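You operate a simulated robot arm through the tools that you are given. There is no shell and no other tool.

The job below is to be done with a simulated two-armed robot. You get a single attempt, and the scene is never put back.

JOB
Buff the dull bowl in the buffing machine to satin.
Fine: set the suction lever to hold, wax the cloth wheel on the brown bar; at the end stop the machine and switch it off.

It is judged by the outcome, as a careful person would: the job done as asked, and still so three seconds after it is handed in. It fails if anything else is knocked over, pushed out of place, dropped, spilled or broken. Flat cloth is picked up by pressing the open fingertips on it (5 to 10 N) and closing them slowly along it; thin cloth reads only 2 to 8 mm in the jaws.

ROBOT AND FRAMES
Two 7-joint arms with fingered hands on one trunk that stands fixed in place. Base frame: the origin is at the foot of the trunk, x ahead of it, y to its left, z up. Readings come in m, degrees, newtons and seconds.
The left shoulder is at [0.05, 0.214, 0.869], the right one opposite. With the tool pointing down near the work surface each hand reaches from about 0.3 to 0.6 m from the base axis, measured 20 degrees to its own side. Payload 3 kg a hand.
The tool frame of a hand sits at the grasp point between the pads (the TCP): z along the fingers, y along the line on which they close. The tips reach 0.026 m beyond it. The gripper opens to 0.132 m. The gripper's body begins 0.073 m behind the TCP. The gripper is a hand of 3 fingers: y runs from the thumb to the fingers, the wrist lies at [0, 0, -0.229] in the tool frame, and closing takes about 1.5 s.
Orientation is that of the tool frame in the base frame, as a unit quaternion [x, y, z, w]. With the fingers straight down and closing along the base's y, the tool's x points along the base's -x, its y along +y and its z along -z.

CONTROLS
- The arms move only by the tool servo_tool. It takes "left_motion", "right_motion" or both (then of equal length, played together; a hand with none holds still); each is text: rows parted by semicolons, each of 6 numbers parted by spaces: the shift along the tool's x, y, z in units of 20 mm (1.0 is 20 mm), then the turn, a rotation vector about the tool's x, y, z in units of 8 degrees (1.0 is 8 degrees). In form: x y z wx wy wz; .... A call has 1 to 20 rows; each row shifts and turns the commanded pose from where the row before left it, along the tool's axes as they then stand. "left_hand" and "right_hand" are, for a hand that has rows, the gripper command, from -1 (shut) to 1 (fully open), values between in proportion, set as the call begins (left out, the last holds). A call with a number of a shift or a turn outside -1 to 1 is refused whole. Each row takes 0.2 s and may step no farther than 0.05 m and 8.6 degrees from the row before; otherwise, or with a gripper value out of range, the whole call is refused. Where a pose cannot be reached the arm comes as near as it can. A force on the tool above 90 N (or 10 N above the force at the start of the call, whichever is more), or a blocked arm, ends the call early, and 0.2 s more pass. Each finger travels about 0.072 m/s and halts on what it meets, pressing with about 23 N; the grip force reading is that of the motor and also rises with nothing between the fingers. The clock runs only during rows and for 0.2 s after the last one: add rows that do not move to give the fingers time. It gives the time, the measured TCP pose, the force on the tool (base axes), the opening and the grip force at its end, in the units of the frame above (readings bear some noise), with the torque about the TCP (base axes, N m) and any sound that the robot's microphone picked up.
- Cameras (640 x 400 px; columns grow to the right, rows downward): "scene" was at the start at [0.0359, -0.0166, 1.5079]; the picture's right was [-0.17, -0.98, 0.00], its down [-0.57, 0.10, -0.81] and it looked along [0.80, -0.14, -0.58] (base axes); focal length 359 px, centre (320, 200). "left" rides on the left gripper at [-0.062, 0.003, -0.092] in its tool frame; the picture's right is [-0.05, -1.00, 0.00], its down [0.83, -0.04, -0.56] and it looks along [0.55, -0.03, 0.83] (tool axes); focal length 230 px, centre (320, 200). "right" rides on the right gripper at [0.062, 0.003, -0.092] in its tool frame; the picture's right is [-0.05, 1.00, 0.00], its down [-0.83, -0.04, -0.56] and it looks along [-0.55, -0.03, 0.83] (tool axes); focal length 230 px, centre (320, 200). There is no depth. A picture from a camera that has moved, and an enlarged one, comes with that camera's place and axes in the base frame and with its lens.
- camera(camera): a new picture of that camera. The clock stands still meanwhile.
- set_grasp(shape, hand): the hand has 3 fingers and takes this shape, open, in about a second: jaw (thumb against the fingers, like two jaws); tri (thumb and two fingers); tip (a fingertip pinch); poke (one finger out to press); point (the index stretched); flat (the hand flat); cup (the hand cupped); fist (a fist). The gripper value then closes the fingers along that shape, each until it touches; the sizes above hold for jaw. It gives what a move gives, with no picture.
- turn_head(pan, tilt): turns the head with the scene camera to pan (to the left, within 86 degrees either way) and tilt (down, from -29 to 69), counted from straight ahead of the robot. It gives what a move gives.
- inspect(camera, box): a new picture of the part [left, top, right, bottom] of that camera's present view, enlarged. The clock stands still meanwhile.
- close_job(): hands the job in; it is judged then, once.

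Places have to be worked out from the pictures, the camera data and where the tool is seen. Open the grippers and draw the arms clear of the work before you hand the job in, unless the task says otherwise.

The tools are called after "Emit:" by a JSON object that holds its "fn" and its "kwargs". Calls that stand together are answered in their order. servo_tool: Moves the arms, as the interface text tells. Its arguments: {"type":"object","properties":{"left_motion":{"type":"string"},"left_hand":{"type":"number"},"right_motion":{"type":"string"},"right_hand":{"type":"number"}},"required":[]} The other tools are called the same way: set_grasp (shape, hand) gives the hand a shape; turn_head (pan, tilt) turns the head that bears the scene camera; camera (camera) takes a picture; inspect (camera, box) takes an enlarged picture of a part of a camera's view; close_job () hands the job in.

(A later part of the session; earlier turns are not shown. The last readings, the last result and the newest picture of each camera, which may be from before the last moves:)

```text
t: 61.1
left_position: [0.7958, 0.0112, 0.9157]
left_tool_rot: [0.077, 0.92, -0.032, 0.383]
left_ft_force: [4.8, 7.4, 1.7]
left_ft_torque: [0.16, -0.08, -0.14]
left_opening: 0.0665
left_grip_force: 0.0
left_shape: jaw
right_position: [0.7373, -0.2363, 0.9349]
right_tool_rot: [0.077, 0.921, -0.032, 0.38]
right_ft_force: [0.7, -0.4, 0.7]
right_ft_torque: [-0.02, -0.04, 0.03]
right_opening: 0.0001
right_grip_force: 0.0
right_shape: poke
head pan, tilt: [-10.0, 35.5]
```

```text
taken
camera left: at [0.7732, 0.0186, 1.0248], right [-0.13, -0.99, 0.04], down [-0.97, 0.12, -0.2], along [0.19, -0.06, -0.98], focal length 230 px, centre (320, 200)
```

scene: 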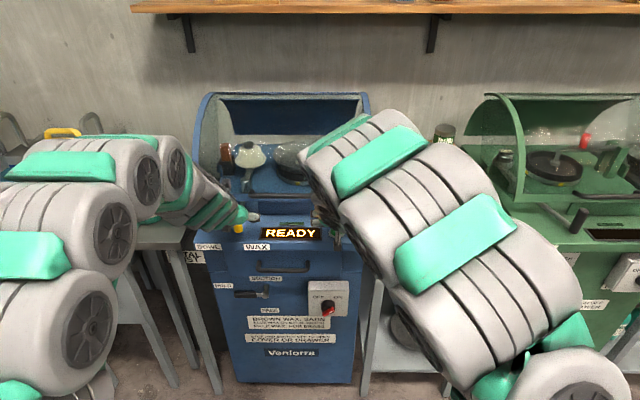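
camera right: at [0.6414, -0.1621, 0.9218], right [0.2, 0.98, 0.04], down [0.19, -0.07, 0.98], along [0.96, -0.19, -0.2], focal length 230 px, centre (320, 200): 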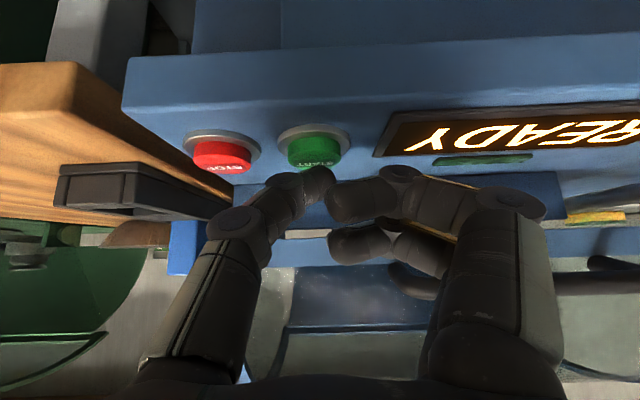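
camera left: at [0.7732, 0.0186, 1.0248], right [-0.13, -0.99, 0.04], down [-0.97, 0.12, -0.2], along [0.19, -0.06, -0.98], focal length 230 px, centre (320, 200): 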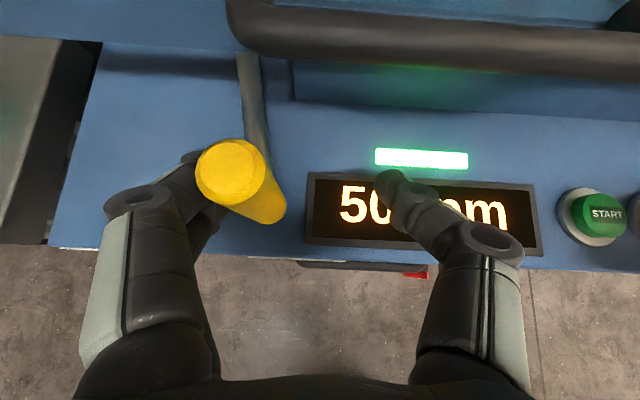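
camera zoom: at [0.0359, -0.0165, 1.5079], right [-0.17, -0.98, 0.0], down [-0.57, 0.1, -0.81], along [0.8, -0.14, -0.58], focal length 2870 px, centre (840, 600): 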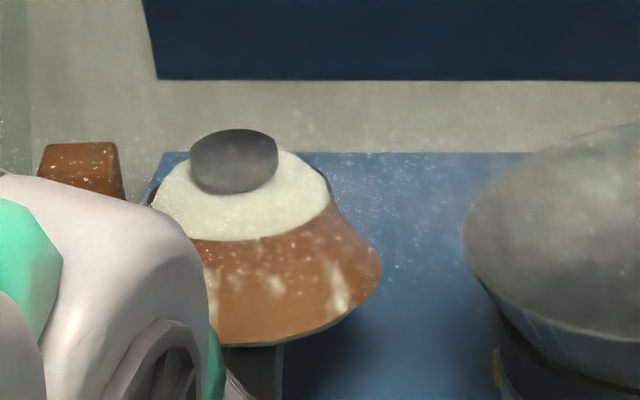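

The force rose to 7 N with no further wheel motion: it is at the WAX end and the skirt is coated brown. Now I bring the handle back left towards BOWL with the thumb side.

Emit:
{"fn": "servo_tool", "kwargs": {"left_motion": "0 0.6 0 0 0 0; 0 0.6 0 0 0 0; 0 0.6 0 0 0 0; 0 0.6 0 0 0 0; 0 0.5 0 0 0 0; 0 0.5 0 0 0 0; 0 0.5 0 0 0 0; 0 0 0 0 0 0"}}

Emit:
{"fn": "inspect", "kwargs": {"camera": "scene", "box": [190, 90, 390, 260]}}

Emit:
{"fn": "camera", "kwargs": {"camera": "left"}}

```text
t: 62.9
left_position: [0.8095, 0.0884, 0.9174]
left_tool_rot: [0.078, 0.92, -0.033, 0.383]
left_ft_force: [-0.6, 1.1, 0.0]
left_ft_torque: [-0.03, 0.0, 0.0]
left_opening: 0.0597
left_grip_force: 0.0
left_shape: jaw
right_position: [0.7381, -0.2373, 0.9348]
right_tool_rot: [0.076, 0.921, -0.032, 0.38]
right_ft_force: [-0.8, 0.3, -0.9]
right_ft_torque: [-0.02, 0.02, 0.02]
right_opening: 0.0
right_grip_force: 0.1
right_shape: poke
head pan, tilt: [-10.0, 35.5]
```

```text
2.35 times, centred on (290, 175) of scene
camera zoom: at [0.0359, -0.0166, 1.5079], right [-0.17, -0.98, 0.0], down [-0.57, 0.1, -0.81], along [0.8, -0.14, -0.58], focal length 844 px, centre (391, 259)
```

zoom: 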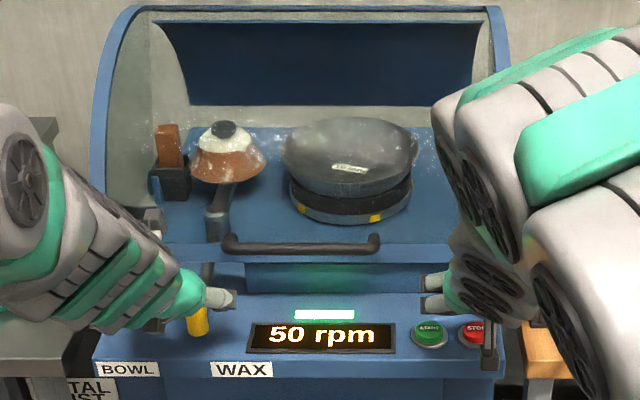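

```text
taken
camera left: at [0.7871, 0.0952, 1.0251], right [-0.13, -0.99, 0.04], down [-0.97, 0.12, -0.2], along [0.19, -0.06, -0.98], focal length 230 px, centre (320, 200)
```

left: 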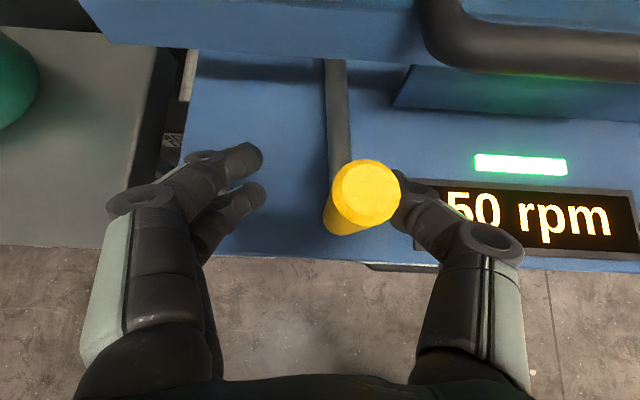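

Emit:
{"fn": "servo_tool", "kwargs": {"left_motion": "0 0.4 0 0 0 0; 0 0.4 0 0 0 0; 0 0.4 0 0 0 0; 0 0.4 0 0 0 0; 0 0 0 0 0 0"}}

Emit:
{"fn": "inspect", "kwargs": {"camera": "scene", "box": [190, 90, 390, 260]}}

```text
t: 64.1
left_position: [0.8143, 0.119, 0.9171]
left_tool_rot: [0.078, 0.92, -0.032, 0.383]
left_ft_force: [-0.2, -0.6, 0.5]
left_ft_torque: [-0.02, -0.01, -0.02]
left_opening: 0.0607
left_grip_force: 0.0
left_shape: jaw
right_position: [0.7369, -0.2374, 0.9341]
right_tool_rot: [0.077, 0.921, -0.032, 0.38]
right_ft_force: [-0.1, 0.1, -0.5]
right_ft_torque: [-0.01, 0.0, -0.03]
right_opening: 0.0
right_grip_force: 0.0
right_shape: poke
head pan, tilt: [-10.0, 35.5]
```

```text
2.35 times, centred on (290, 175) of scene
camera zoom: at [0.0359, -0.0166, 1.5079], right [-0.17, -0.98, 0.0], down [-0.57, 0.1, -0.81], along [0.8, -0.14, -0.58], focal length 844 px, centre (391, 259)
```

zoom: 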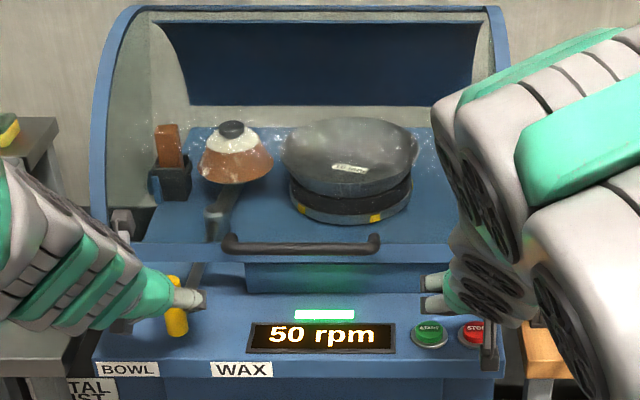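

The wheel is nearly at the bowl. I continue in small steps until it presses on it.

Emit:
{"fn": "servo_tool", "kwargs": {"left_motion": "0 0.3 0 0 0 0; 0 0.3 0 0 0 0; 0 0.2 0 0 0 0; 0 0 0 0 0 0"}}

Emit:
{"fn": "inspect", "kwargs": {"camera": "scene", "box": [190, 90, 390, 260]}}

Emit:
{"fn": "camera", "kwargs": {"camera": "left"}}

```text
t: 65.1
left_position: [0.8172, 0.1347, 0.9158]
left_tool_rot: [0.077, 0.92, -0.032, 0.383]
left_ft_force: [0.6, -2.2, 1.6]
left_ft_torque: [-0.02, 0.0, 0.04]
left_opening: 0.0613
left_grip_force: 0.0
left_shape: jaw
right_position: [0.7373, -0.2382, 0.9351]
right_tool_rot: [0.077, 0.921, -0.032, 0.38]
right_ft_force: [-0.2, 0.7, 0.7]
right_ft_torque: [-0.01, 0.0, 0.0]
right_opening: 0.0
right_grip_force: 0.0
right_shape: poke
head pan, tilt: [-10.0, 35.5]
```

```text
2.35 times, centred on (290, 175) of scene
camera zoom: at [0.0359, -0.0166, 1.5079], right [-0.17, -0.98, 0.0], down [-0.57, 0.1, -0.81], along [0.8, -0.14, -0.58], focal length 844 px, centre (391, 259)
```

zoom: 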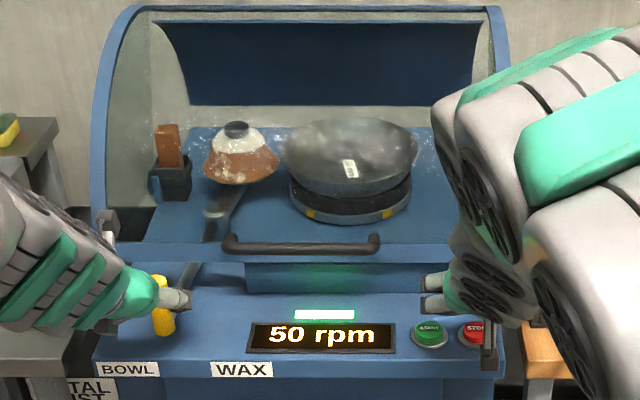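

```text
taken
camera left: at [0.7943, 0.1424, 1.0249], right [-0.13, -0.99, 0.04], down [-0.97, 0.12, -0.2], along [0.19, -0.06, -0.98], focal length 230 px, centre (320, 200)
```

left: 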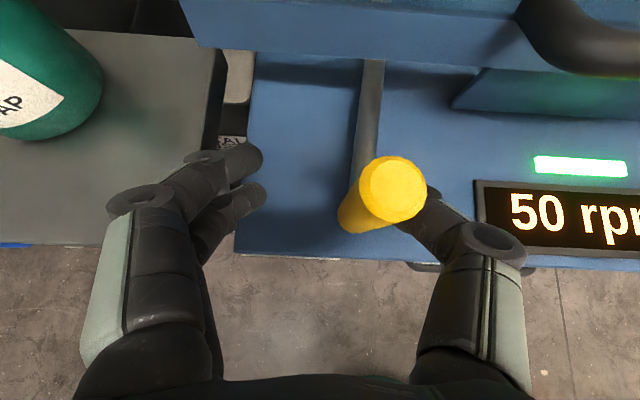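

The handle keeps moving with about 2 N; the wheel is just short of the bowl's rim. I keep on in small steps.

Emit:
{"fn": "servo_tool", "kwargs": {"left_motion": "0 0.25 0 0 0 0; 0 0.25 0 0 0 0; 0 0 0 0 0 0"}}

Emit:
{"fn": "inspect", "kwargs": {"camera": "scene", "box": [210, 110, 330, 190]}}

```text
t: 65.9
left_position: [0.8189, 0.143, 0.9168]
left_tool_rot: [0.078, 0.92, -0.033, 0.383]
left_ft_force: [-0.6, -1.8, -0.5]
left_ft_torque: [0.01, 0.02, 0.06]
left_opening: 0.0617
left_grip_force: 0.1
left_shape: jaw
right_position: [0.7384, -0.2364, 0.9341]
right_tool_rot: [0.077, 0.921, -0.032, 0.38]
right_ft_force: [-0.2, 0.2, 0.2]
right_ft_torque: [0.01, 0.0, 0.01]
right_opening: 0.0
right_grip_force: 0.1
right_shape: poke
head pan, tilt: [-10.0, 35.5]
```

```text
5.00 times, centred on (270, 150) of scene
camera zoom: at [0.0359, -0.0166, 1.5079], right [-0.17, -0.98, 0.0], down [-0.57, 0.1, -0.81], along [0.8, -0.14, -0.58], focal length 1794 px, centre (570, 450)
```

zoom: 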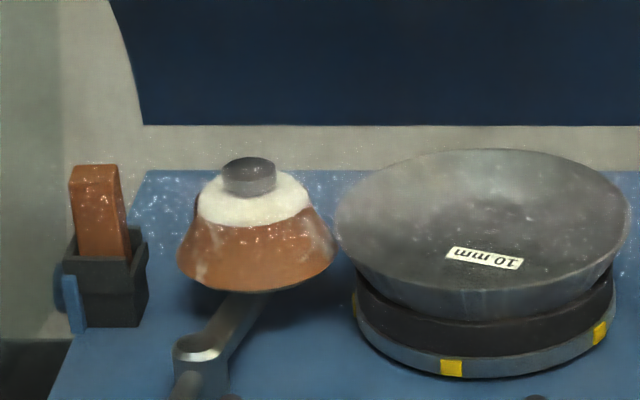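

The wheel is about touching the bowl's side. A bit more, then hold for a while.

Emit:
{"fn": "servo_tool", "kwargs": {"left_motion": "0 0.25 0 0 0 0; 0 0.2 0 0 0 0; 0 0 0 0 0 0; 0 0 0 0 0 0; 0 0 0 0 0 0"}}

Emit:
{"fn": "inspect", "kwargs": {"camera": "scene", "box": [210, 110, 330, 190]}}

```text
t: 67.1
left_position: [0.8202, 0.1528, 0.9162]
left_tool_rot: [0.078, 0.92, -0.033, 0.383]
left_ft_force: [2.1, -3.5, 0.7]
left_ft_torque: [-0.06, -0.05, 0.09]
left_opening: 0.0626
left_grip_force: 0.0
left_shape: jaw
right_position: [0.7381, -0.238, 0.9337]
right_tool_rot: [0.077, 0.921, -0.033, 0.38]
right_ft_force: [0.3, 0.1, -0.3]
right_ft_torque: [0.01, 0.01, -0.01]
right_opening: 0.0001
right_grip_force: 0.1
right_shape: poke
head pan, tilt: [-10.0, 35.5]
```

```text
5.00 times, centred on (270, 150) of scene
camera zoom: at [0.0359, -0.0166, 1.5079], right [-0.17, -0.98, 0.0], down [-0.57, 0.1, -0.81], along [0.8, -0.14, -0.58], focal length 1794 px, centre (570, 450)
```

zoom: 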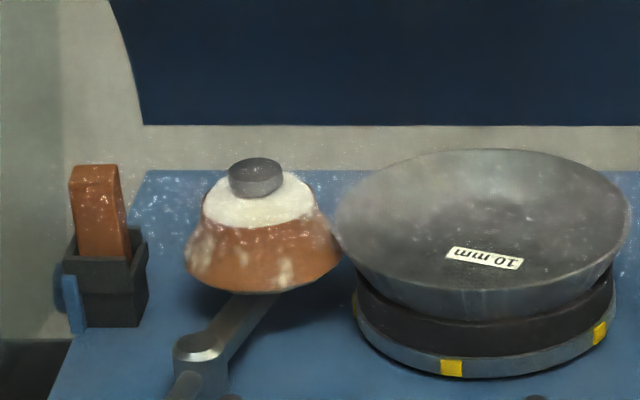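

Emit:
{"fn": "servo_tool", "kwargs": {"left_motion": "0 0.25 0 0 0 0; 0 0.2 0 0 0 0; 0 0 0 0 0 0; 0 0 0 0 0 0; 0 0 0 0 0 0; 0 0 0 0 0 0; 0 0 0 0 0 0"}}

Emit:
{"fn": "inspect", "kwargs": {"camera": "scene", "box": [210, 110, 330, 190]}}

Emit:
{"fn": "camera", "kwargs": {"camera": "left"}}

```text
t: 68.7
left_position: [0.8217, 0.162, 0.9171]
left_tool_rot: [0.079, 0.92, -0.033, 0.383]
left_ft_force: [2.0, -3.8, -0.9]
left_ft_torque: [-0.01, 0.0, 0.1]
left_opening: 0.0636
left_grip_force: 0.1
left_shape: jaw
right_position: [0.7384, -0.2371, 0.9339]
right_tool_rot: [0.077, 0.922, -0.033, 0.379]
right_ft_force: [0.0, 0.1, 0.4]
right_ft_torque: [-0.02, 0.0, 0.02]
right_opening: 0.0001
right_grip_force: 0.1
right_shape: poke
head pan, tilt: [-10.0, 35.5]
```

```text
5.00 times, centred on (270, 150) of scene
camera zoom: at [0.0359, -0.0166, 1.5079], right [-0.17, -0.98, 0.0], down [-0.57, 0.1, -0.81], along [0.8, -0.14, -0.58], focal length 1794 px, centre (570, 450)
```

zoom: 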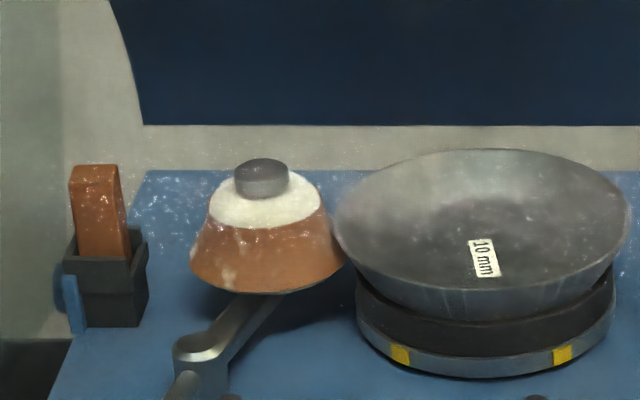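

```text
taken
camera left: at [0.7994, 0.1695, 1.0253], right [-0.13, -0.99, 0.04], down [-0.97, 0.12, -0.2], along [0.19, -0.06, -0.98], focal length 230 px, centre (320, 200)
```

left: 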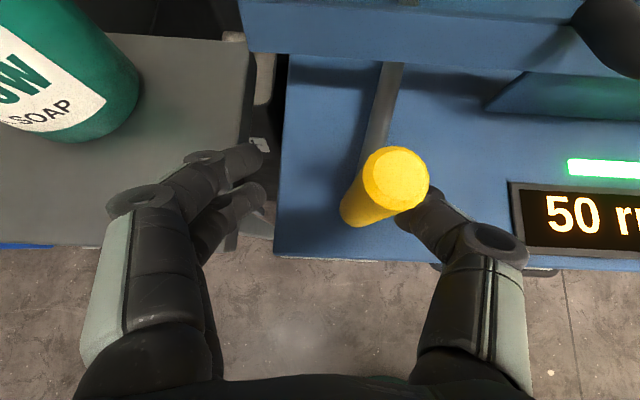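

The wheel still follows the handle and isn't at its stop yet; fingers remain clear of the bench and soap bottle. I push on a little more.

Emit:
{"fn": "servo_tool", "kwargs": {"left_motion": "0 0.25 0 0 0 0; 0 0.25 0 0 0 0; 0 0 0 0 0 0; 0 0 0 0 0 0; 0 0 0 0 0 0"}}

Emit:
{"fn": "inspect", "kwargs": {"camera": "scene", "box": [210, 110, 330, 190]}}

Emit:
{"fn": "inspect", "kwargs": {"camera": "scene", "box": [100, 90, 390, 280]}}

```text
t: 69.9
left_position: [0.8236, 0.1731, 0.9174]
left_tool_rot: [0.078, 0.92, -0.032, 0.383]
left_ft_force: [4.2, -5.0, 0.2]
left_ft_torque: [-0.07, -0.02, 0.18]
left_opening: 0.065
left_grip_force: 0.0
left_shape: jaw
right_position: [0.7379, -0.2367, 0.9341]
right_tool_rot: [0.076, 0.922, -0.032, 0.379]
right_ft_force: [-0.4, -0.3, -0.3]
right_ft_torque: [-0.02, 0.0, -0.01]
right_opening: 0.0
right_grip_force: 0.0
right_shape: poke
head pan, tilt: [-10.0, 35.5]
```

```text
5.00 times, centred on (270, 150) of scene
camera zoom: at [0.0359, -0.0167, 1.5079], right [-0.17, -0.98, 0.0], down [-0.57, 0.1, -0.81], along [0.8, -0.14, -0.58], focal length 1794 px, centre (570, 450)
```

zoom: 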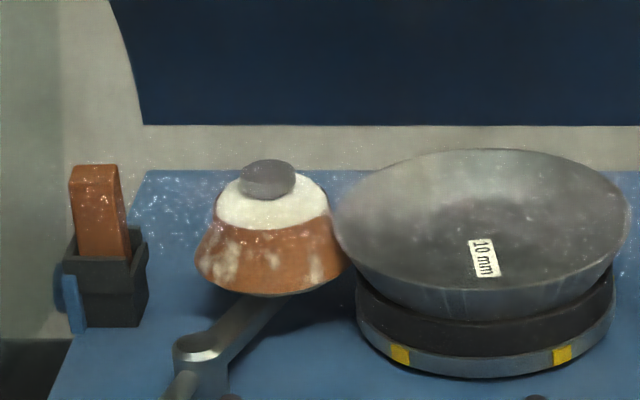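

```text
2.11 times, centred on (245, 185) of scene
camera zoom: at [0.0359, -0.0167, 1.5079], right [-0.17, -0.98, 0.0], down [-0.57, 0.1, -0.81], along [0.8, -0.14, -0.58], focal length 755 px, centre (478, 232)
```

zoom: 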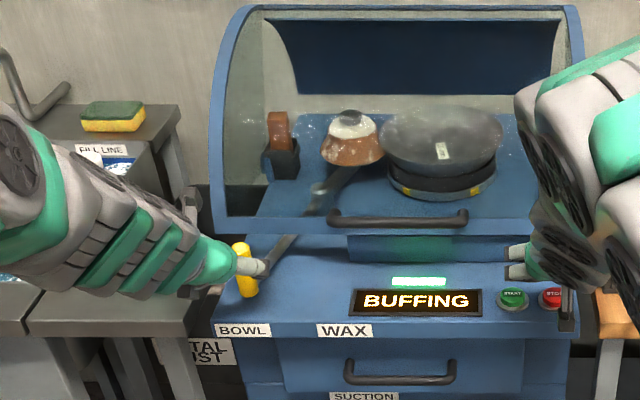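

The display now reads BUFFING. I hold this position and watch the bowl and display.

Emit:
{"fn": "servo_tool", "kwargs": {"left_motion": "0 0 0 0 0 0; 0 0 0 0 0 0; 0 0 0 0 0 0; 0 0 0 0 0 0; 0 0 0 0 0 0; 0 0 0 0 0 0; 0 0 0 0 0 0; 0 0 0 0 0 0; 0 0 0 0 0 0; 0 0 0 0 0 0"}}

Emit:
{"fn": "inspect", "kwargs": {"camera": "scene", "box": [190, 90, 390, 260]}}

```text
t: 72.1
left_position: [0.8233, 0.1721, 0.9159]
left_tool_rot: [0.078, 0.92, -0.033, 0.382]
left_ft_force: [4.6, -5.7, 0.2]
left_ft_torque: [-0.03, -0.03, 0.11]
left_opening: 0.0649
left_grip_force: 0.1
left_shape: jaw
right_position: [0.738, -0.2373, 0.935]
right_tool_rot: [0.076, 0.921, -0.032, 0.38]
right_ft_force: [1.0, -0.5, -0.6]
right_ft_torque: [0.01, 0.01, 0.0]
right_opening: 0.0
right_grip_force: 0.1
right_shape: poke
head pan, tilt: [-10.0, 35.5]
```

```text
2.35 times, centred on (290, 175) of scene
camera zoom: at [0.0359, -0.0167, 1.5079], right [-0.17, -0.98, 0.0], down [-0.57, 0.1, -0.81], along [0.8, -0.14, -0.58], focal length 844 px, centre (391, 259)
```

zoom: 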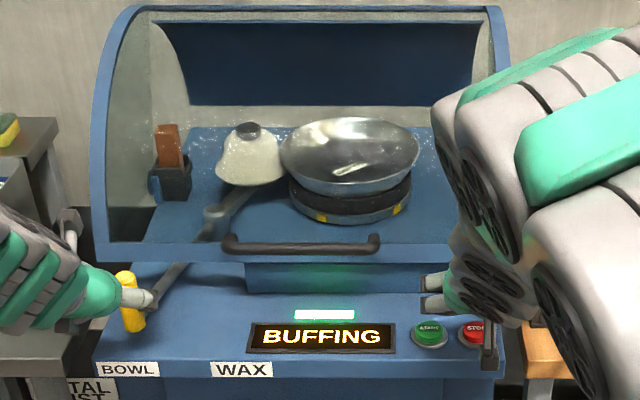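

The bowl has brightened and the wheel's wax is used up (cloth white again). I take the wheel off the bowl by bringing the handle back to the middle, and look closely.

Emit:
{"fn": "inspect", "kwargs": {"camera": "scene", "box": [210, 110, 330, 190]}}

Emit:
{"fn": "servo_tool", "kwargs": {"left_motion": "0 -0.7 0 0 0 0; 0 -0.7 0 0 0 0; 0 -0.7 0 0 0 0; 0 -0.7 0 0 0 0; 0 -0.7 0 0 0 0; 0 -0.5 0 0 0 0; 0 0 0 0 0 0"}}

Emit:
{"fn": "inspect", "kwargs": {"camera": "scene", "box": [210, 110, 330, 190]}}

Emit:
{"fn": "inspect", "kwargs": {"camera": "scene", "box": [190, 90, 390, 260]}}

```text
5.00 times, centred on (270, 150) of scene
camera zoom: at [0.0359, -0.0167, 1.5079], right [-0.17, -0.98, 0.0], down [-0.57, 0.1, -0.81], along [0.8, -0.14, -0.58], focal length 1794 px, centre (570, 450)
```

zoom: 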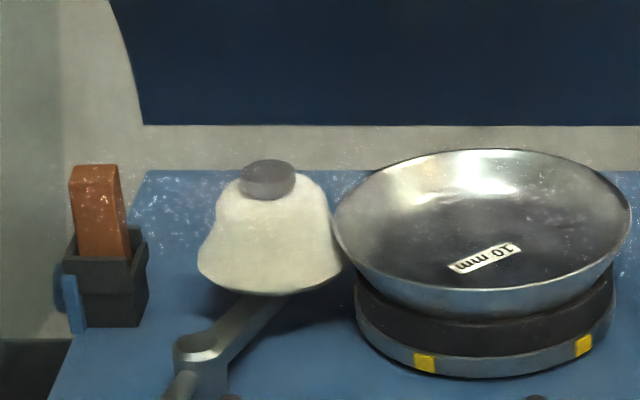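

```text
t: 73.7
left_position: [0.8089, 0.0939, 0.9155]
left_tool_rot: [0.078, 0.92, -0.032, 0.383]
left_ft_force: [-0.5, 0.3, 0.3]
left_ft_torque: [-0.01, -0.01, 0.02]
left_opening: 0.06
left_grip_force: 0.2
left_shape: jaw
right_position: [0.7375, -0.2367, 0.9339]
right_tool_rot: [0.077, 0.921, -0.032, 0.38]
right_ft_force: [-1.2, -0.5, -0.8]
right_ft_torque: [-0.01, 0.0, 0.03]
right_opening: 0.0
right_grip_force: 0.0
right_shape: poke
head pan, tilt: [-10.0, 35.5]
```

```text
5.00 times, centred on (270, 150) of scene
camera zoom: at [0.0359, -0.0166, 1.5079], right [-0.17, -0.98, 0.0], down [-0.57, 0.1, -0.81], along [0.8, -0.14, -0.58], focal length 1794 px, centre (570, 450)
```

zoom: 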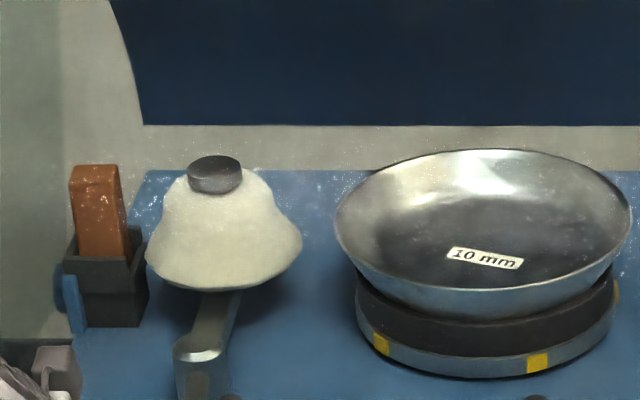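

```text
2.35 times, centred on (290, 175) of scene
camera zoom: at [0.0359, -0.0166, 1.5079], right [-0.17, -0.98, 0.0], down [-0.57, 0.1, -0.81], along [0.8, -0.14, -0.58], focal length 844 px, centre (391, 259)
```

zoom: 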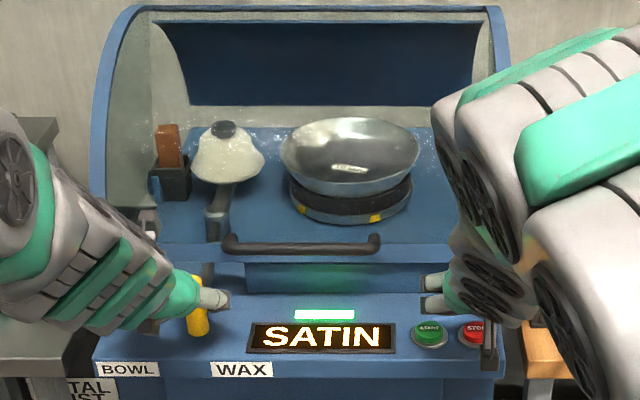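

The display reads SATIN and the wheel is back at rest between bar and bowl. Now STOP: I check that the thumb is above it in the right camera.

Emit:
{"fn": "camera", "kwargs": {"camera": "right"}}

Emit:
{"fn": "servo_tool", "kwargs": {"right_motion": "0.35 0 0.35 0 0 0; 0.35 0 0.35 0 0 0; 0.35 0 0.35 0 0 0; 0 0 0 0 0 0"}}

Emit:
{"fn": "camera", "kwargs": {"camera": "right"}}

```text
taken
camera right: at [0.6312, -0.2162, 0.9563], right [0.2, 0.98, 0.04], down [0.19, -0.07, 0.98], along [0.96, -0.19, -0.2], focal length 230 px, centre (320, 200)
```

right: 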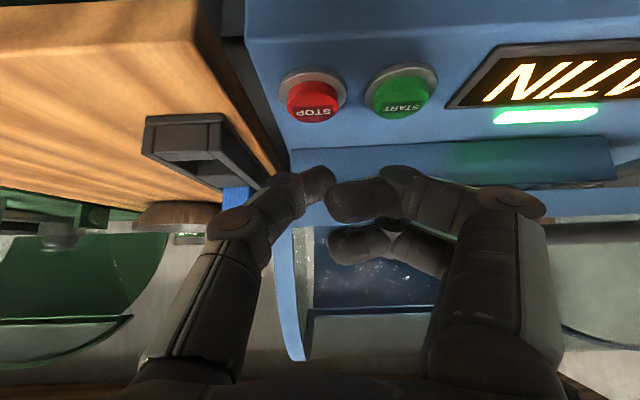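

```text
t: 74.7
left_position: [0.8099, 0.0934, 0.9161]
left_tool_rot: [0.077, 0.92, -0.032, 0.383]
left_ft_force: [0.8, 0.2, -0.4]
left_ft_torque: [0.0, 0.01, 0.02]
left_opening: 0.06
left_grip_force: 0.1
left_shape: jaw
right_position: [0.7381, -0.2365, 0.9059]
right_tool_rot: [0.077, 0.921, -0.032, 0.381]
right_ft_force: [0.1, 0.5, 1.2]
right_ft_torque: [0.02, 0.04, 0.01]
right_opening: 0.0002
right_grip_force: 0.1
right_shape: poke
head pan, tilt: [-10.0, 35.5]
```

```text
taken
camera right: at [0.6313, -0.2159, 0.9281], right [0.2, 0.98, 0.04], down [0.19, -0.08, 0.98], along [0.96, -0.19, -0.2], focal length 230 px, centre (320, 200)
```

right: 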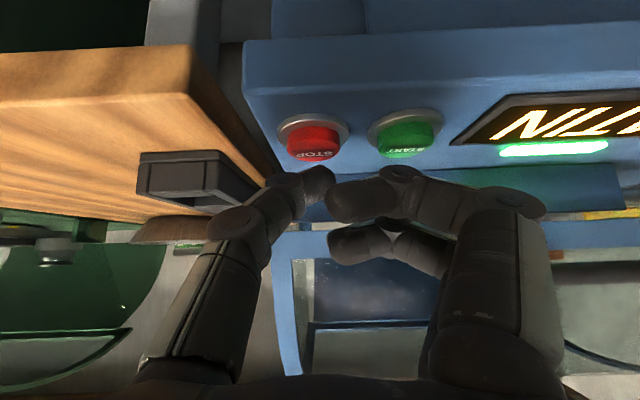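

The thumb is right over STOP. I press down about 13 mm more.

Emit:
{"fn": "servo_tool", "kwargs": {"right_motion": "0.22 0 0.22 0 0 0; 0.2 0 0.2 0 0 0; 0.05 0 0.05 0 0 0; 0 0 0 0 0 0"}}

Emit:
{"fn": "inspect", "kwargs": {"camera": "scene", "box": [190, 90, 390, 260]}}

```text
t: 75.7
left_position: [0.8089, 0.0932, 0.9169]
left_tool_rot: [0.078, 0.92, -0.033, 0.383]
left_ft_force: [-0.2, -0.2, 0.1]
left_ft_torque: [0.04, 0.01, 0.04]
left_opening: 0.0599
left_grip_force: 0.1
left_shape: jaw
right_position: [0.7383, -0.2363, 0.8912]
right_tool_rot: [0.077, 0.921, -0.033, 0.38]
right_ft_force: [-2.3, -0.5, 3.7]
right_ft_torque: [-0.03, -0.04, 0.0]
right_opening: 0.0
right_grip_force: 0.1
right_shape: poke
head pan, tilt: [-10.0, 35.5]
heard: click
```

```text
2.35 times, centred on (290, 175) of scene
camera zoom: at [0.0358, -0.0166, 1.5079], right [-0.17, -0.98, 0.0], down [-0.57, 0.1, -0.81], along [0.8, -0.14, -0.58], focal length 844 px, centre (391, 259)
```

zoom: 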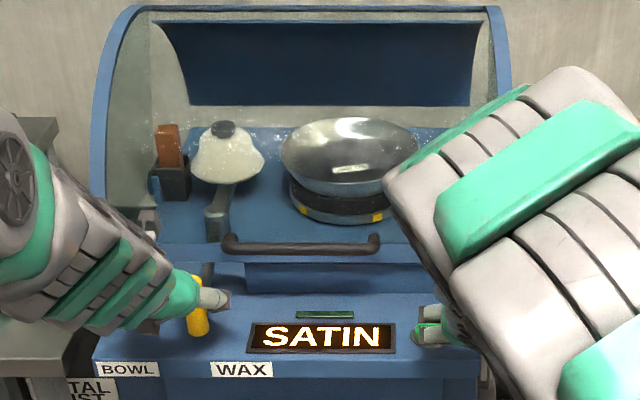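

STOP clicked: the lamp is off, and SATIN still shows. I lift and withdraw the right hand, and back the left hand off the handle.

Emit:
{"fn": "servo_tool", "kwargs": {"left_motion": "0 0 0 0 0 0; 0 0 0 0 0 0; 0 0 -0.5 0 0 0; 0 0 -1 0 0 0; 0 0 -1 0 0 0; 0 0 -1 0 0 0; 0 0 -1 0 0 0; 0 0 -1 0 0 0; 0 0 -0.5 0 0 0; 0 0 0 0 0 0; 0 0 0 0 0 0; 0 0 0 0 0 0; 0 0 0 0 0 0; 0 0 0 0 0 0; 0 0 0 0 0 0; 0 0 0 0 0 0", "right_motion": "-0.5 0 -0.5 0 0 0; -0.5 0 -0.5 0 0 0; -0.5 0 -0.5 0 0 0; -0.5 0 -0.5 0 0 0; 0 0 -0.95 0 0 0; 0 0 -0.95 0 0 0; 0 0 -0.95 0 0 0; 0 0 -0.95 0 0 0; 0 0 -0.95 0 0 0; 0 0 -0.95 0 0 0; 0 0 -0.95 0 0 0; 0 0.9 0 0 0 0; 0 0.9 0 0 0 0; 0 0.9 0 0 0 0; 0 0.9 0 0 0 0; 0 0 0 0 0 0"}}

Emit:
{"fn": "set_grasp", "kwargs": {"hand": "right", "shape": "jaw"}}

Emit:
{"fn": "camera", "kwargs": {"camera": "left"}}

Emit:
{"fn": "camera", "kwargs": {"camera": "right"}}

```text
t: 79.1
left_position: [0.7244, 0.109, 1.001]
left_tool_rot: [0.078, 0.92, -0.032, 0.383]
left_ft_force: [-0.4, -0.1, -0.6]
left_ft_torque: [0.0, 0.0, 0.04]
left_opening: 0.0597
left_grip_force: 0.1
left_shape: jaw
right_position: [0.6579, -0.1519, 1.0429]
right_tool_rot: [0.077, 0.921, -0.033, 0.38]
right_ft_force: [0.1, 0.8, 0.0]
right_ft_torque: [0.0, 0.0, 0.04]
right_opening: 0.0001
right_grip_force: 0.0
right_shape: poke
head pan, tilt: [-10.0, 35.5]
```

```text
t: 80.0
left_position: [0.7249, 0.1091, 1.0019]
left_tool_rot: [0.077, 0.92, -0.032, 0.384]
left_ft_force: [-1.0, -1.3, 0.0]
left_ft_torque: [0.01, 0.0, 0.0]
left_opening: 0.0601
left_grip_force: 0.1
left_shape: jaw
right_position: [0.6571, -0.1509, 1.0427]
right_tool_rot: [0.077, 0.921, -0.033, 0.38]
right_ft_force: [0.4, -0.7, 0.5]
right_ft_torque: [-0.03, 0.01, 0.0]
right_opening: 0.132
right_grip_force: 0.0
right_shape: jaw
head pan, tilt: [-10.0, 35.5]
```

```text
taken
camera left: at [0.7026, 0.116, 1.1101], right [-0.13, -0.99, 0.04], down [-0.97, 0.12, -0.2], along [0.19, -0.06, -0.98], focal length 230 px, centre (320, 200)
```

left: 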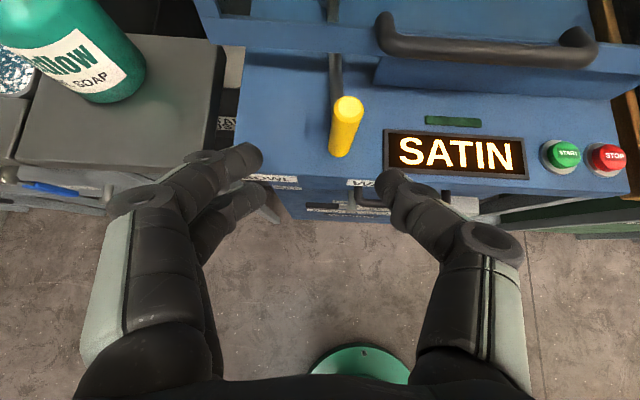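

```text
taken
camera right: at [0.551, -0.1297, 1.0657], right [0.2, 0.98, 0.04], down [0.19, -0.07, 0.98], along [0.96, -0.19, -0.2], focal length 230 px, centre (320, 200)
```

right: 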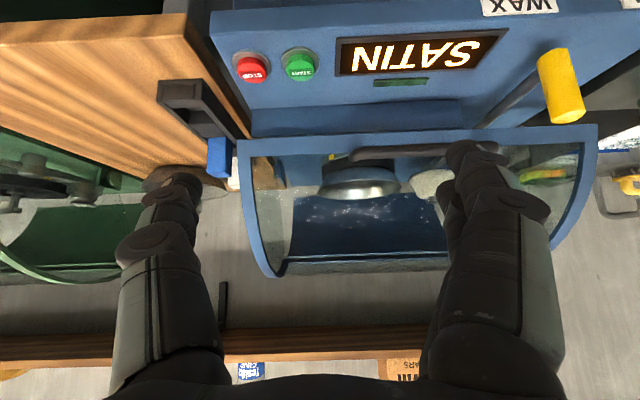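

The handle stands at rest and SATIN shows with the lamp off. Now I bring the right hand back down in front of the knob to switch off.

Emit:
{"fn": "servo_tool", "kwargs": {"right_motion": "0.913 0 0.64 0 0 0; 0.913 0 0.64 0 0 0; 0.913 0 0.64 0 0 0; 0.913 0 0.64 0 0 0; 0.913 0 0.64 0 0 0; 0.913 0 0.64 0 0 0; 0.913 0 0.64 0 0 0; 0.913 0 0.64 0 0 0; 0.913 0 0.64 0 0 0; 0.8 0 0.8 0 0 0; 0.8 0 0.8 0 0 0; 0.8 0 0.8 0 0 0; 0.8 0 0.8 0 0 0; 0.8 0 0.8 0 0 0; 0.8 0 0.8 0 0 0; 0.8 0 0.8 0 0 0; 0.8 0 0.8 0 0 0; 0 0 0 0 0 0", "right_hand": 0}}

Emit:
{"fn": "servo_tool", "kwargs": {"right_motion": "0.35 0 0.35 0 -0.925 0; 0.4 0 0.3 0 -0.925 0; 0.43 0 0.25 0 -0.925 0; 0.46 0 0.19 0 -0.925 0; 0.49 0 0.12 0 -0.925 0; 0 0 0 0 -1 0; 0 0 0 0 0 0"}}

Emit:
{"fn": "camera", "kwargs": {"camera": "right"}}

```text
t: 83.8
left_position: [0.7239, 0.1084, 1.0016]
left_tool_rot: [0.077, 0.92, -0.032, 0.383]
left_ft_force: [0.1, 0.1, 0.2]
left_ft_torque: [0.03, 0.0, 0.0]
left_opening: 0.06
left_grip_force: 0.1
left_shape: jaw
right_position: [0.6222, -0.1456, 0.6638]
right_tool_rot: [0.076, 0.921, -0.031, 0.381]
right_ft_force: [-1.4, -0.1, 0.3]
right_ft_torque: [0.0, -0.02, -0.03]
right_opening: 0.0666
right_grip_force: 0.0
right_shape: jaw
head pan, tilt: [-10.0, 35.5]
```

```text
t: 85.4
left_position: [0.7245, 0.1082, 1.0021]
left_tool_rot: [0.077, 0.92, -0.032, 0.383]
left_ft_force: [-0.4, 0.4, -0.2]
left_ft_torque: [0.02, 0.02, 0.01]
left_opening: 0.0598
left_grip_force: 0.1
left_shape: jaw
right_position: [0.6216, -0.1452, 0.6152]
right_tool_rot: [0.059, 0.705, -0.06, 0.704]
right_ft_force: [0.8, -0.8, 0.0]
right_ft_torque: [-0.01, -0.02, 0.04]
right_opening: 0.0664
right_grip_force: 0.0
right_shape: jaw
head pan, tilt: [-10.0, 35.5]
```

```text
taken
camera right: at [0.5311, -0.1271, 0.5537], right [0.17, 0.98, 0.05], down [-0.55, 0.05, 0.83], along [0.82, -0.17, 0.55], focal length 230 px, centre (320, 200)
```

right: 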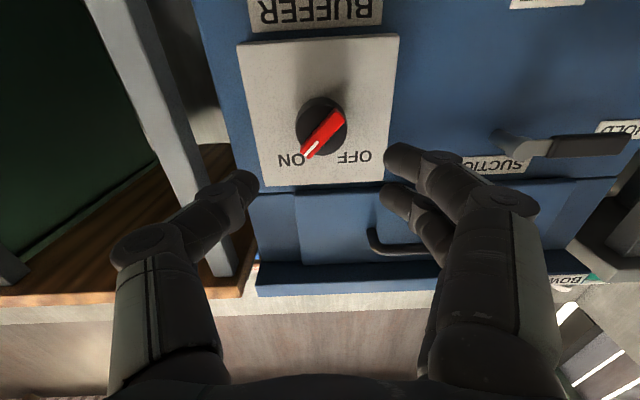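

Level and on the knob axis within a few millimetres; pointer at ON. I roll +45°, move in to the same depth as before, and check.

Emit:
{"fn": "servo_tool", "kwargs": {"right_motion": "0.25 0.05 0 0 0 0.9375; 0 0 0 0 0 0.9375; 0 0 0 0 0 0.9375; 0 0 0 0 0 0.9375; 0 0 0 0 0 0.9375; 0 0 0 0 0 0.9375; 0 0 0.9 0 0 0; 0 0 0.9 0 0 0; 0 0 0.9 0 0 0; 0 0 0 0 0 0"}}

Emit:
{"fn": "inspect", "kwargs": {"camera": "right", "box": [200, 90, 440, 260]}}

```text
t: 87.6
left_position: [0.725, 0.1091, 1.002]
left_tool_rot: [0.078, 0.92, -0.033, 0.382]
left_ft_force: [0.2, -0.8, -0.4]
left_ft_torque: [-0.01, -0.01, 0.03]
left_opening: 0.06
left_grip_force: 0.1
left_shape: jaw
right_position: [0.6743, -0.1542, 0.6102]
right_tool_rot: [0.325, 0.63, 0.214, 0.673]
right_ft_force: [0.3, -0.4, 0.4]
right_ft_torque: [-0.02, -0.01, 0.0]
right_opening: 0.0662
right_grip_force: 0.0
right_shape: jaw
head pan, tilt: [-10.0, 35.5]
```

```text
2.35 times, centred on (320, 175) of right
camera zoom: at [0.5913, -0.0937, 0.5693], right [0.11, 0.66, 0.74], down [-0.65, -0.52, 0.56], along [0.75, -0.54, 0.37], focal length 541 px, centre (320, 259)
```

zoom: 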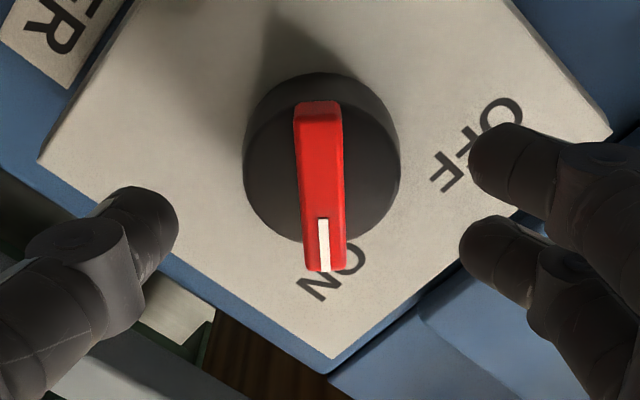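

Well centred. I move in the last 18 mm and close on the knob.

Emit:
{"fn": "servo_tool", "kwargs": {"right_motion": "0 0 0.88 0 0 0; 0 0 0 0 0 0"}}

Emit:
{"fn": "servo_tool", "kwargs": {"right_motion": "0 0 0 0 0 0; 0 0 0 0 0 0; 0 0 0 0 0 0; 0 0 0 0 0 0; 0 0 0 0 0 0", "right_hand": -1}}

Emit:
{"fn": "servo_tool", "kwargs": {"right_motion": "0 0 0 0 0 -0.9375; 0 0 0 0 0 -0.9375; 0 0 0 0 0 -0.9375; 0 0 0 0 0 -0.9375; 0 0 0 0 0 -0.9375; 0 0 0 0 0 -0.9375; 0 0 0 0 0 0"}}

Emit:
{"fn": "inspect", "kwargs": {"camera": "right", "box": [200, 90, 440, 260]}}

```text
t: 88.2
left_position: [0.7249, 0.1084, 1.0023]
left_tool_rot: [0.078, 0.92, -0.032, 0.383]
left_ft_force: [0.0, 0.8, 0.7]
left_ft_torque: [-0.04, 0.0, 0.01]
left_opening: 0.0599
left_grip_force: 0.0
left_shape: jaw
right_position: [0.6914, -0.1568, 0.6085]
right_tool_rot: [0.324, 0.629, 0.216, 0.673]
right_ft_force: [-0.1, 0.0, -0.1]
right_ft_torque: [0.02, 0.02, 0.04]
right_opening: 0.0667
right_grip_force: 0.1
right_shape: jaw
head pan, tilt: [-10.0, 35.5]
```

```text
t: 89.4
left_position: [0.7248, 0.1074, 1.0025]
left_tool_rot: [0.077, 0.92, -0.032, 0.383]
left_ft_force: [0.7, -0.5, -0.1]
left_ft_torque: [0.01, -0.04, 0.01]
left_opening: 0.06
left_grip_force: 0.0
left_shape: jaw
right_position: [0.6913, -0.1573, 0.6099]
right_tool_rot: [0.325, 0.629, 0.215, 0.673]
right_ft_force: [0.2, 0.0, 0.8]
right_ft_torque: [0.0, 0.02, -0.05]
right_opening: 0.0322
right_grip_force: 22.9
right_shape: jaw
head pan, tilt: [-10.0, 35.5]
```

```text
t: 91.0
left_position: [0.7243, 0.1081, 1.0023]
left_tool_rot: [0.079, 0.92, -0.033, 0.383]
left_ft_force: [0.2, 0.4, -0.1]
left_ft_torque: [-0.01, -0.01, 0.0]
left_opening: 0.06
left_grip_force: 0.1
left_shape: jaw
right_position: [0.6916, -0.1557, 0.6104]
right_tool_rot: [0.059, 0.705, -0.06, 0.704]
right_ft_force: [-6.0, -4.1, 7.5]
right_ft_torque: [0.01, -0.12, -0.12]
right_opening: 0.0323
right_grip_force: 22.9
right_shape: jaw
head pan, tilt: [-10.0, 35.5]
```

```text
2.35 times, centred on (320, 175) of right
camera zoom: at [0.6012, -0.1382, 0.5483], right [0.17, 0.98, 0.05], down [-0.55, 0.05, 0.83], along [0.82, -0.17, 0.55], focal length 541 px, centre (320, 259)
```

zoom: 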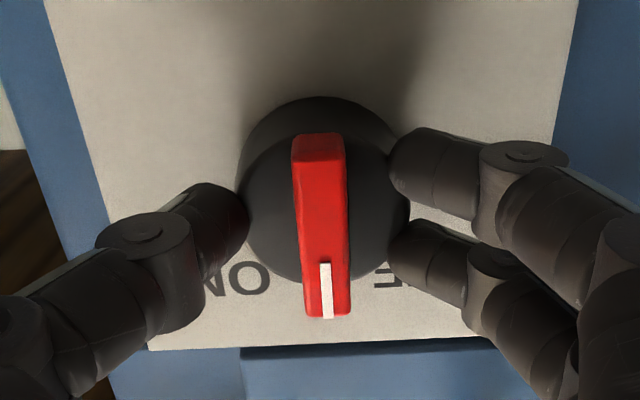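

The knob follows; halfway. I turn the remaining 45° to OFF.

Emit:
{"fn": "servo_tool", "kwargs": {"right_motion": "0 0 0 0 0 -0.9375; 0 0 0 0 0 -0.9375; 0 0 0 0 0 -0.9375; 0 0 0 0 0 -0.9375; 0 0 0 0 0 -0.9375; 0 0 0 0 0 -0.98; 0 0 0 0 0 0"}}

Emit:
{"fn": "inspect", "kwargs": {"camera": "right", "box": [200, 90, 440, 260]}}

Emit:
{"fn": "camera", "kwargs": {"camera": "left"}}

```text
t: 92.6
left_position: [0.7237, 0.1083, 1.0032]
left_tool_rot: [0.078, 0.92, -0.033, 0.383]
left_ft_force: [-0.4, -0.5, -0.7]
left_ft_torque: [-0.01, -0.01, 0.01]
left_opening: 0.0599
left_grip_force: 0.0
left_shape: jaw
right_position: [0.6913, -0.1565, 0.6103]
right_tool_rot: [-0.218, 0.674, -0.326, 0.626]
right_ft_force: [-3.6, -0.6, 6.1]
right_ft_torque: [0.06, -0.18, -0.14]
right_opening: 0.0325
right_grip_force: 22.5
right_shape: jaw
head pan, tilt: [-10.0, 35.5]
```

```text
2.35 times, centred on (320, 175) of right
camera zoom: at [0.5939, -0.1818, 0.5648], right [0.12, 0.73, -0.68], down [-0.45, 0.65, 0.61], along [0.88, 0.23, 0.41], focal length 541 px, centre (320, 259)
```

zoom: 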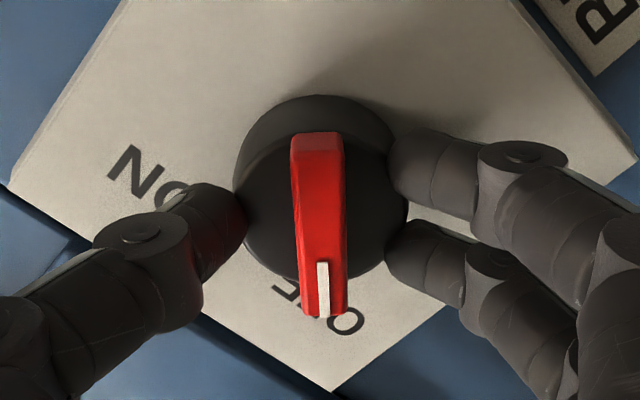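

```text
taken
camera left: at [0.7024, 0.1161, 1.1101], right [-0.13, -0.99, 0.04], down [-0.97, 0.12, -0.2], along [0.19, -0.06, -0.98], focal length 230 px, centre (320, 200)
```

left: 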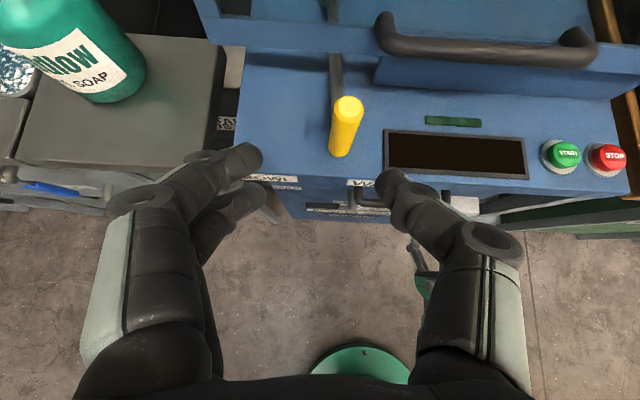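

The display is dark, so the machine is off. I open the jaws, back straight off, and roll the hand back; the left hand opens and draws back too.

Emit:
{"fn": "servo_tool", "kwargs": {"right_motion": "0 0 0 0 0 0; 0 0 0 0 0 0; 0 0 0 0 0 0; 0 0 -0.5 0 0 0; 0 0 -1 0 0 0; 0 0 -1 0 0 0; 0 0 -1 0 0 0; 0 0 -0.5 0 0 0.9375; 0 0 0 0 0 0.9375; 0 0 0 0 0 0.9375; 0 0 0 0 0 0.9375; 0 0 0 0 0 0.9375; 0 0 0 0 0 0.9375; 0 0 0 0 0 0", "right_hand": 0.2, "left_motion": "0 0 0 0 0 0; 0 0 -1 0 0 0; 0 0 -1 0 0 0; 0 0 -1 0 0 0; 0 0 -1 0 0 0; 0 0 0 0 0 0; 0 0 0 0 0 0; 0 0 0 0 0 0; 0 0 0 0 0 0; 0 0 0 0 0 0; 0 0 0 0 0 0; 0 0 0 0 0 0; 0 0 0 0 0 0; 0 0 0 0 0 0", "left_hand": 1}}

Emit:
{"fn": "camera", "kwargs": {"camera": "right"}}

Emit:
{"fn": "camera", "kwargs": {"camera": "scene"}}

```text
t: 95.6
left_position: [0.6677, 0.1179, 1.0573]
left_tool_rot: [0.078, 0.92, -0.033, 0.383]
left_ft_force: [-0.8, -0.5, -0.1]
left_ft_torque: [-0.01, -0.01, 0.0]
left_opening: 0.1321
left_grip_force: 0.0
left_shape: jaw
right_position: [0.6119, -0.1428, 0.6108]
right_tool_rot: [0.057, 0.706, -0.06, 0.703]
right_ft_force: [0.1, 0.2, 0.1]
right_ft_torque: [-0.02, 0.01, 0.0]
right_opening: 0.0787
right_grip_force: 0.0
right_shape: jaw
head pan, tilt: [-10.0, 35.5]
```

```text
taken
camera right: at [0.5226, -0.1247, 0.5488], right [0.17, 0.99, 0.05], down [-0.55, 0.05, 0.83], along [0.82, -0.16, 0.55], focal length 230 px, centre (320, 200)
```

right: 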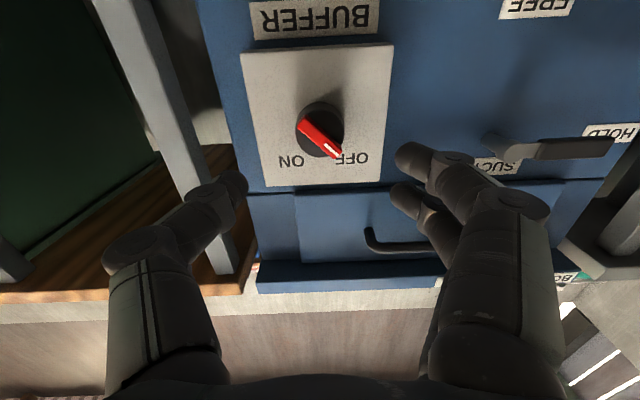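

```text
taken
```

scene: 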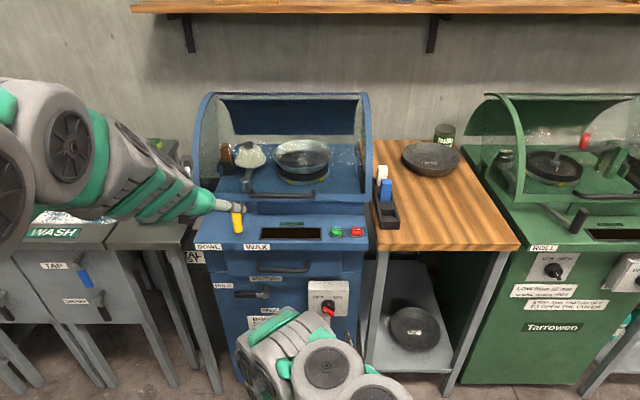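

The pointer is at OFF and the lever at HOLD. I draw both arms further clear: the right hand up on the known tilted path, the left hand up and back a little, both open.

Emit:
{"fn": "servo_tool", "kwargs": {"left_motion": "0 0 -1 0 0 0; 0 0 -1 0 0 0; 0 0 -0.5 0 0 0; 0 0.8 0 0 0 0; 0 0.8 0 0 0 0; 0 0 0 0 0 0; 0 0 0 0 0 0; 0 0 0 0 0 0; 0 0 0 0 0 0; 0 0 0 0 0 0; 0 0 0 0 0 0; 0 0 0 0 0 0; 0 0 0 0 0 0; 0 0 0 0 0 0; 0 0 0 0 0 0; 0 0 0 0 0 0; 0 0 0 0 0 0; 0 0 0 0 0 0; 0 0 0 0 0 0", "right_motion": "-1 0 0 0 0.9375 0; -0.991 0 -0.13 0 0.9375 0; -0.966 0 -0.259 0 0.9375 0; -0.924 0 -0.383 0 0.9375 0; -0.866 0 -0.5 0 0.9375 0; -0.793 0 -0.609 0 0.9375 0; -0.8 0 -0.8 0 0 0; -0.8 0 -0.8 0 0 0; -0.8 0 -0.8 0 0 0; -0.8 0 -0.8 0 0 0; -0.8 0 -0.8 0 0 0; -0.8 0 -0.8 0 0 0; -0.8 0 -0.8 0 0 0; -0.8 0 -0.8 0 0 0; -0.8 -0.5 -0.8 0 0 0; -0.8 -0.5 -0.8 0 0 0; -0.8 -0.5 -0.8 0 0 0; -0.8 -0.5 -0.8 0 0 0; 0 0 0 0 0 0", "right_hand": 1}}

Emit:
{"fn": "camera", "kwargs": {"camera": "scene"}}

Emit:
{"fn": "camera", "kwargs": {"camera": "left"}}

Emit:
{"fn": "camera", "kwargs": {"camera": "right"}}

```text
t: 99.6
left_position: [0.64, 0.1557, 1.0921]
left_tool_rot: [0.078, 0.92, -0.032, 0.382]
left_ft_force: [-0.5, 0.5, -0.3]
left_ft_torque: [0.02, -0.02, 0.0]
left_opening: 0.1318
left_grip_force: 0.1
left_shape: jaw
right_position: [0.6069, -0.1786, 1.0031]
right_tool_rot: [0.076, 0.921, -0.035, 0.38]
right_ft_force: [0.4, -0.5, 0.7]
right_ft_torque: [-0.01, 0.04, -0.01]
right_opening: 0.1319
right_grip_force: 0.1
right_shape: jaw
head pan, tilt: [-10.0, 35.5]
```

```text
taken
```

scene: 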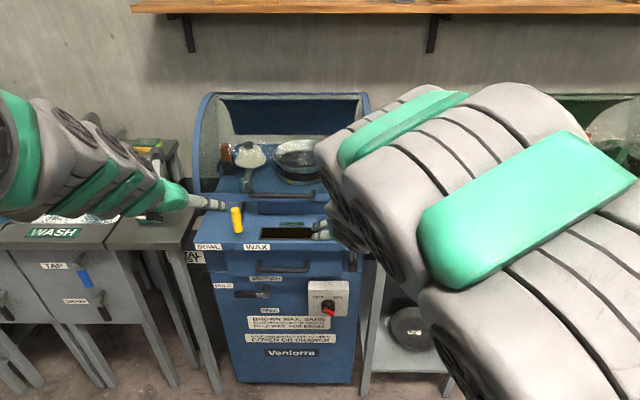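

```text
taken
camera left: at [0.6176, 0.1629, 1.2002], right [-0.13, -0.99, 0.04], down [-0.97, 0.12, -0.2], along [0.19, -0.06, -0.98], focal length 230 px, centre (320, 200)
```

left: 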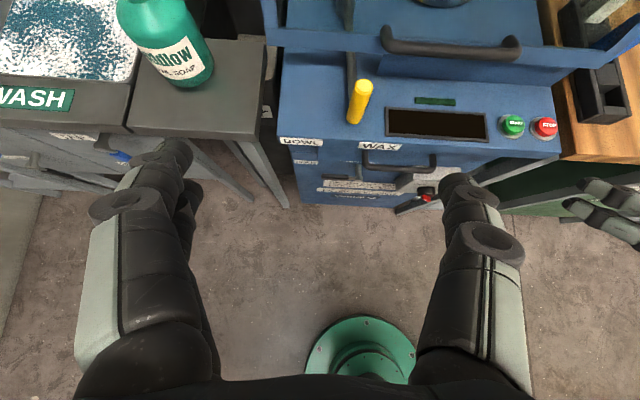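

```text
taken
camera right: at [0.5012, -0.158, 1.0247], right [0.2, 0.98, 0.03], down [0.19, -0.07, 0.98], along [0.96, -0.19, -0.2], focal length 230 px, centre (320, 200)
```

right: 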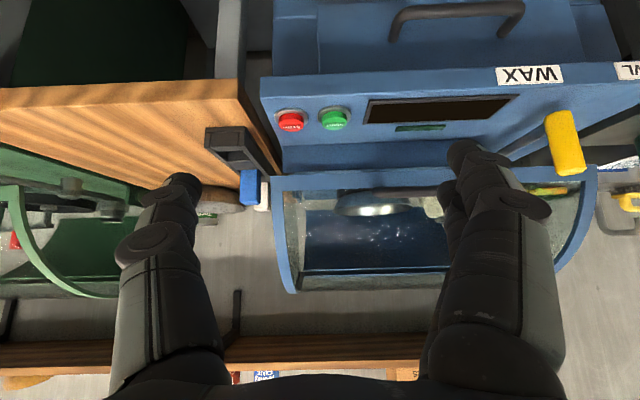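

Both arms are clear and open, the display is dark, and nothing looks disturbed. I take a last close look at the bowl, lever and switch before handing in.

Emit:
{"fn": "inspect", "kwargs": {"camera": "scene", "box": [190, 90, 370, 200]}}

Emit:
{"fn": "inspect", "kwargs": {"camera": "scene", "box": [190, 200, 380, 340]}}

```text
3.56 times, centred on (280, 145) of scene
camera zoom: at [0.0359, -0.0166, 1.5079], right [-0.17, -0.98, 0.0], down [-0.57, 0.1, -0.81], along [0.8, -0.14, -0.58], focal length 1276 px, centre (462, 396)
```

zoom: 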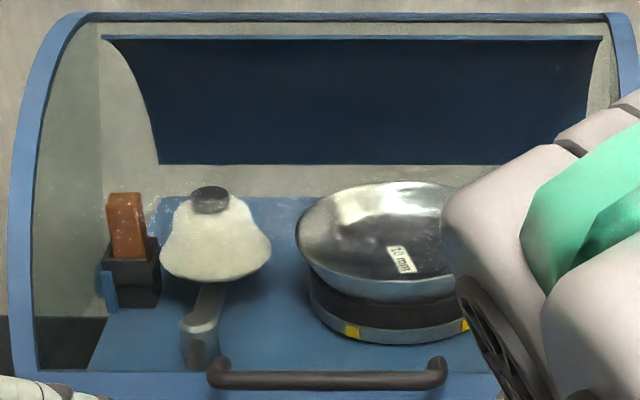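

```text
2.86 times, centred on (285, 270) of scene
camera zoom: at [0.0359, -0.0166, 1.5079], right [-0.17, -0.98, 0.0], down [-0.57, 0.1, -0.81], along [0.8, -0.14, -0.58], focal length 1025 px, centre (420, 0)
```

zoom: 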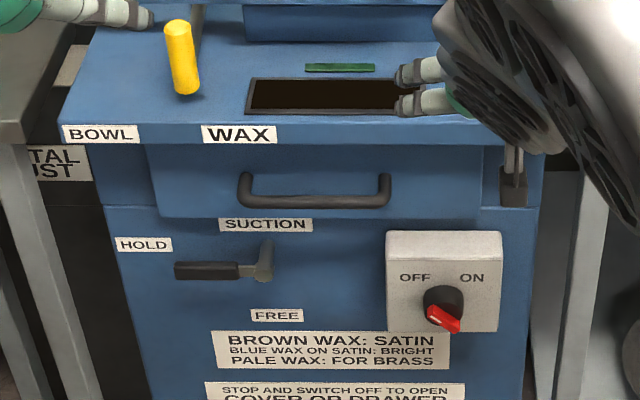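

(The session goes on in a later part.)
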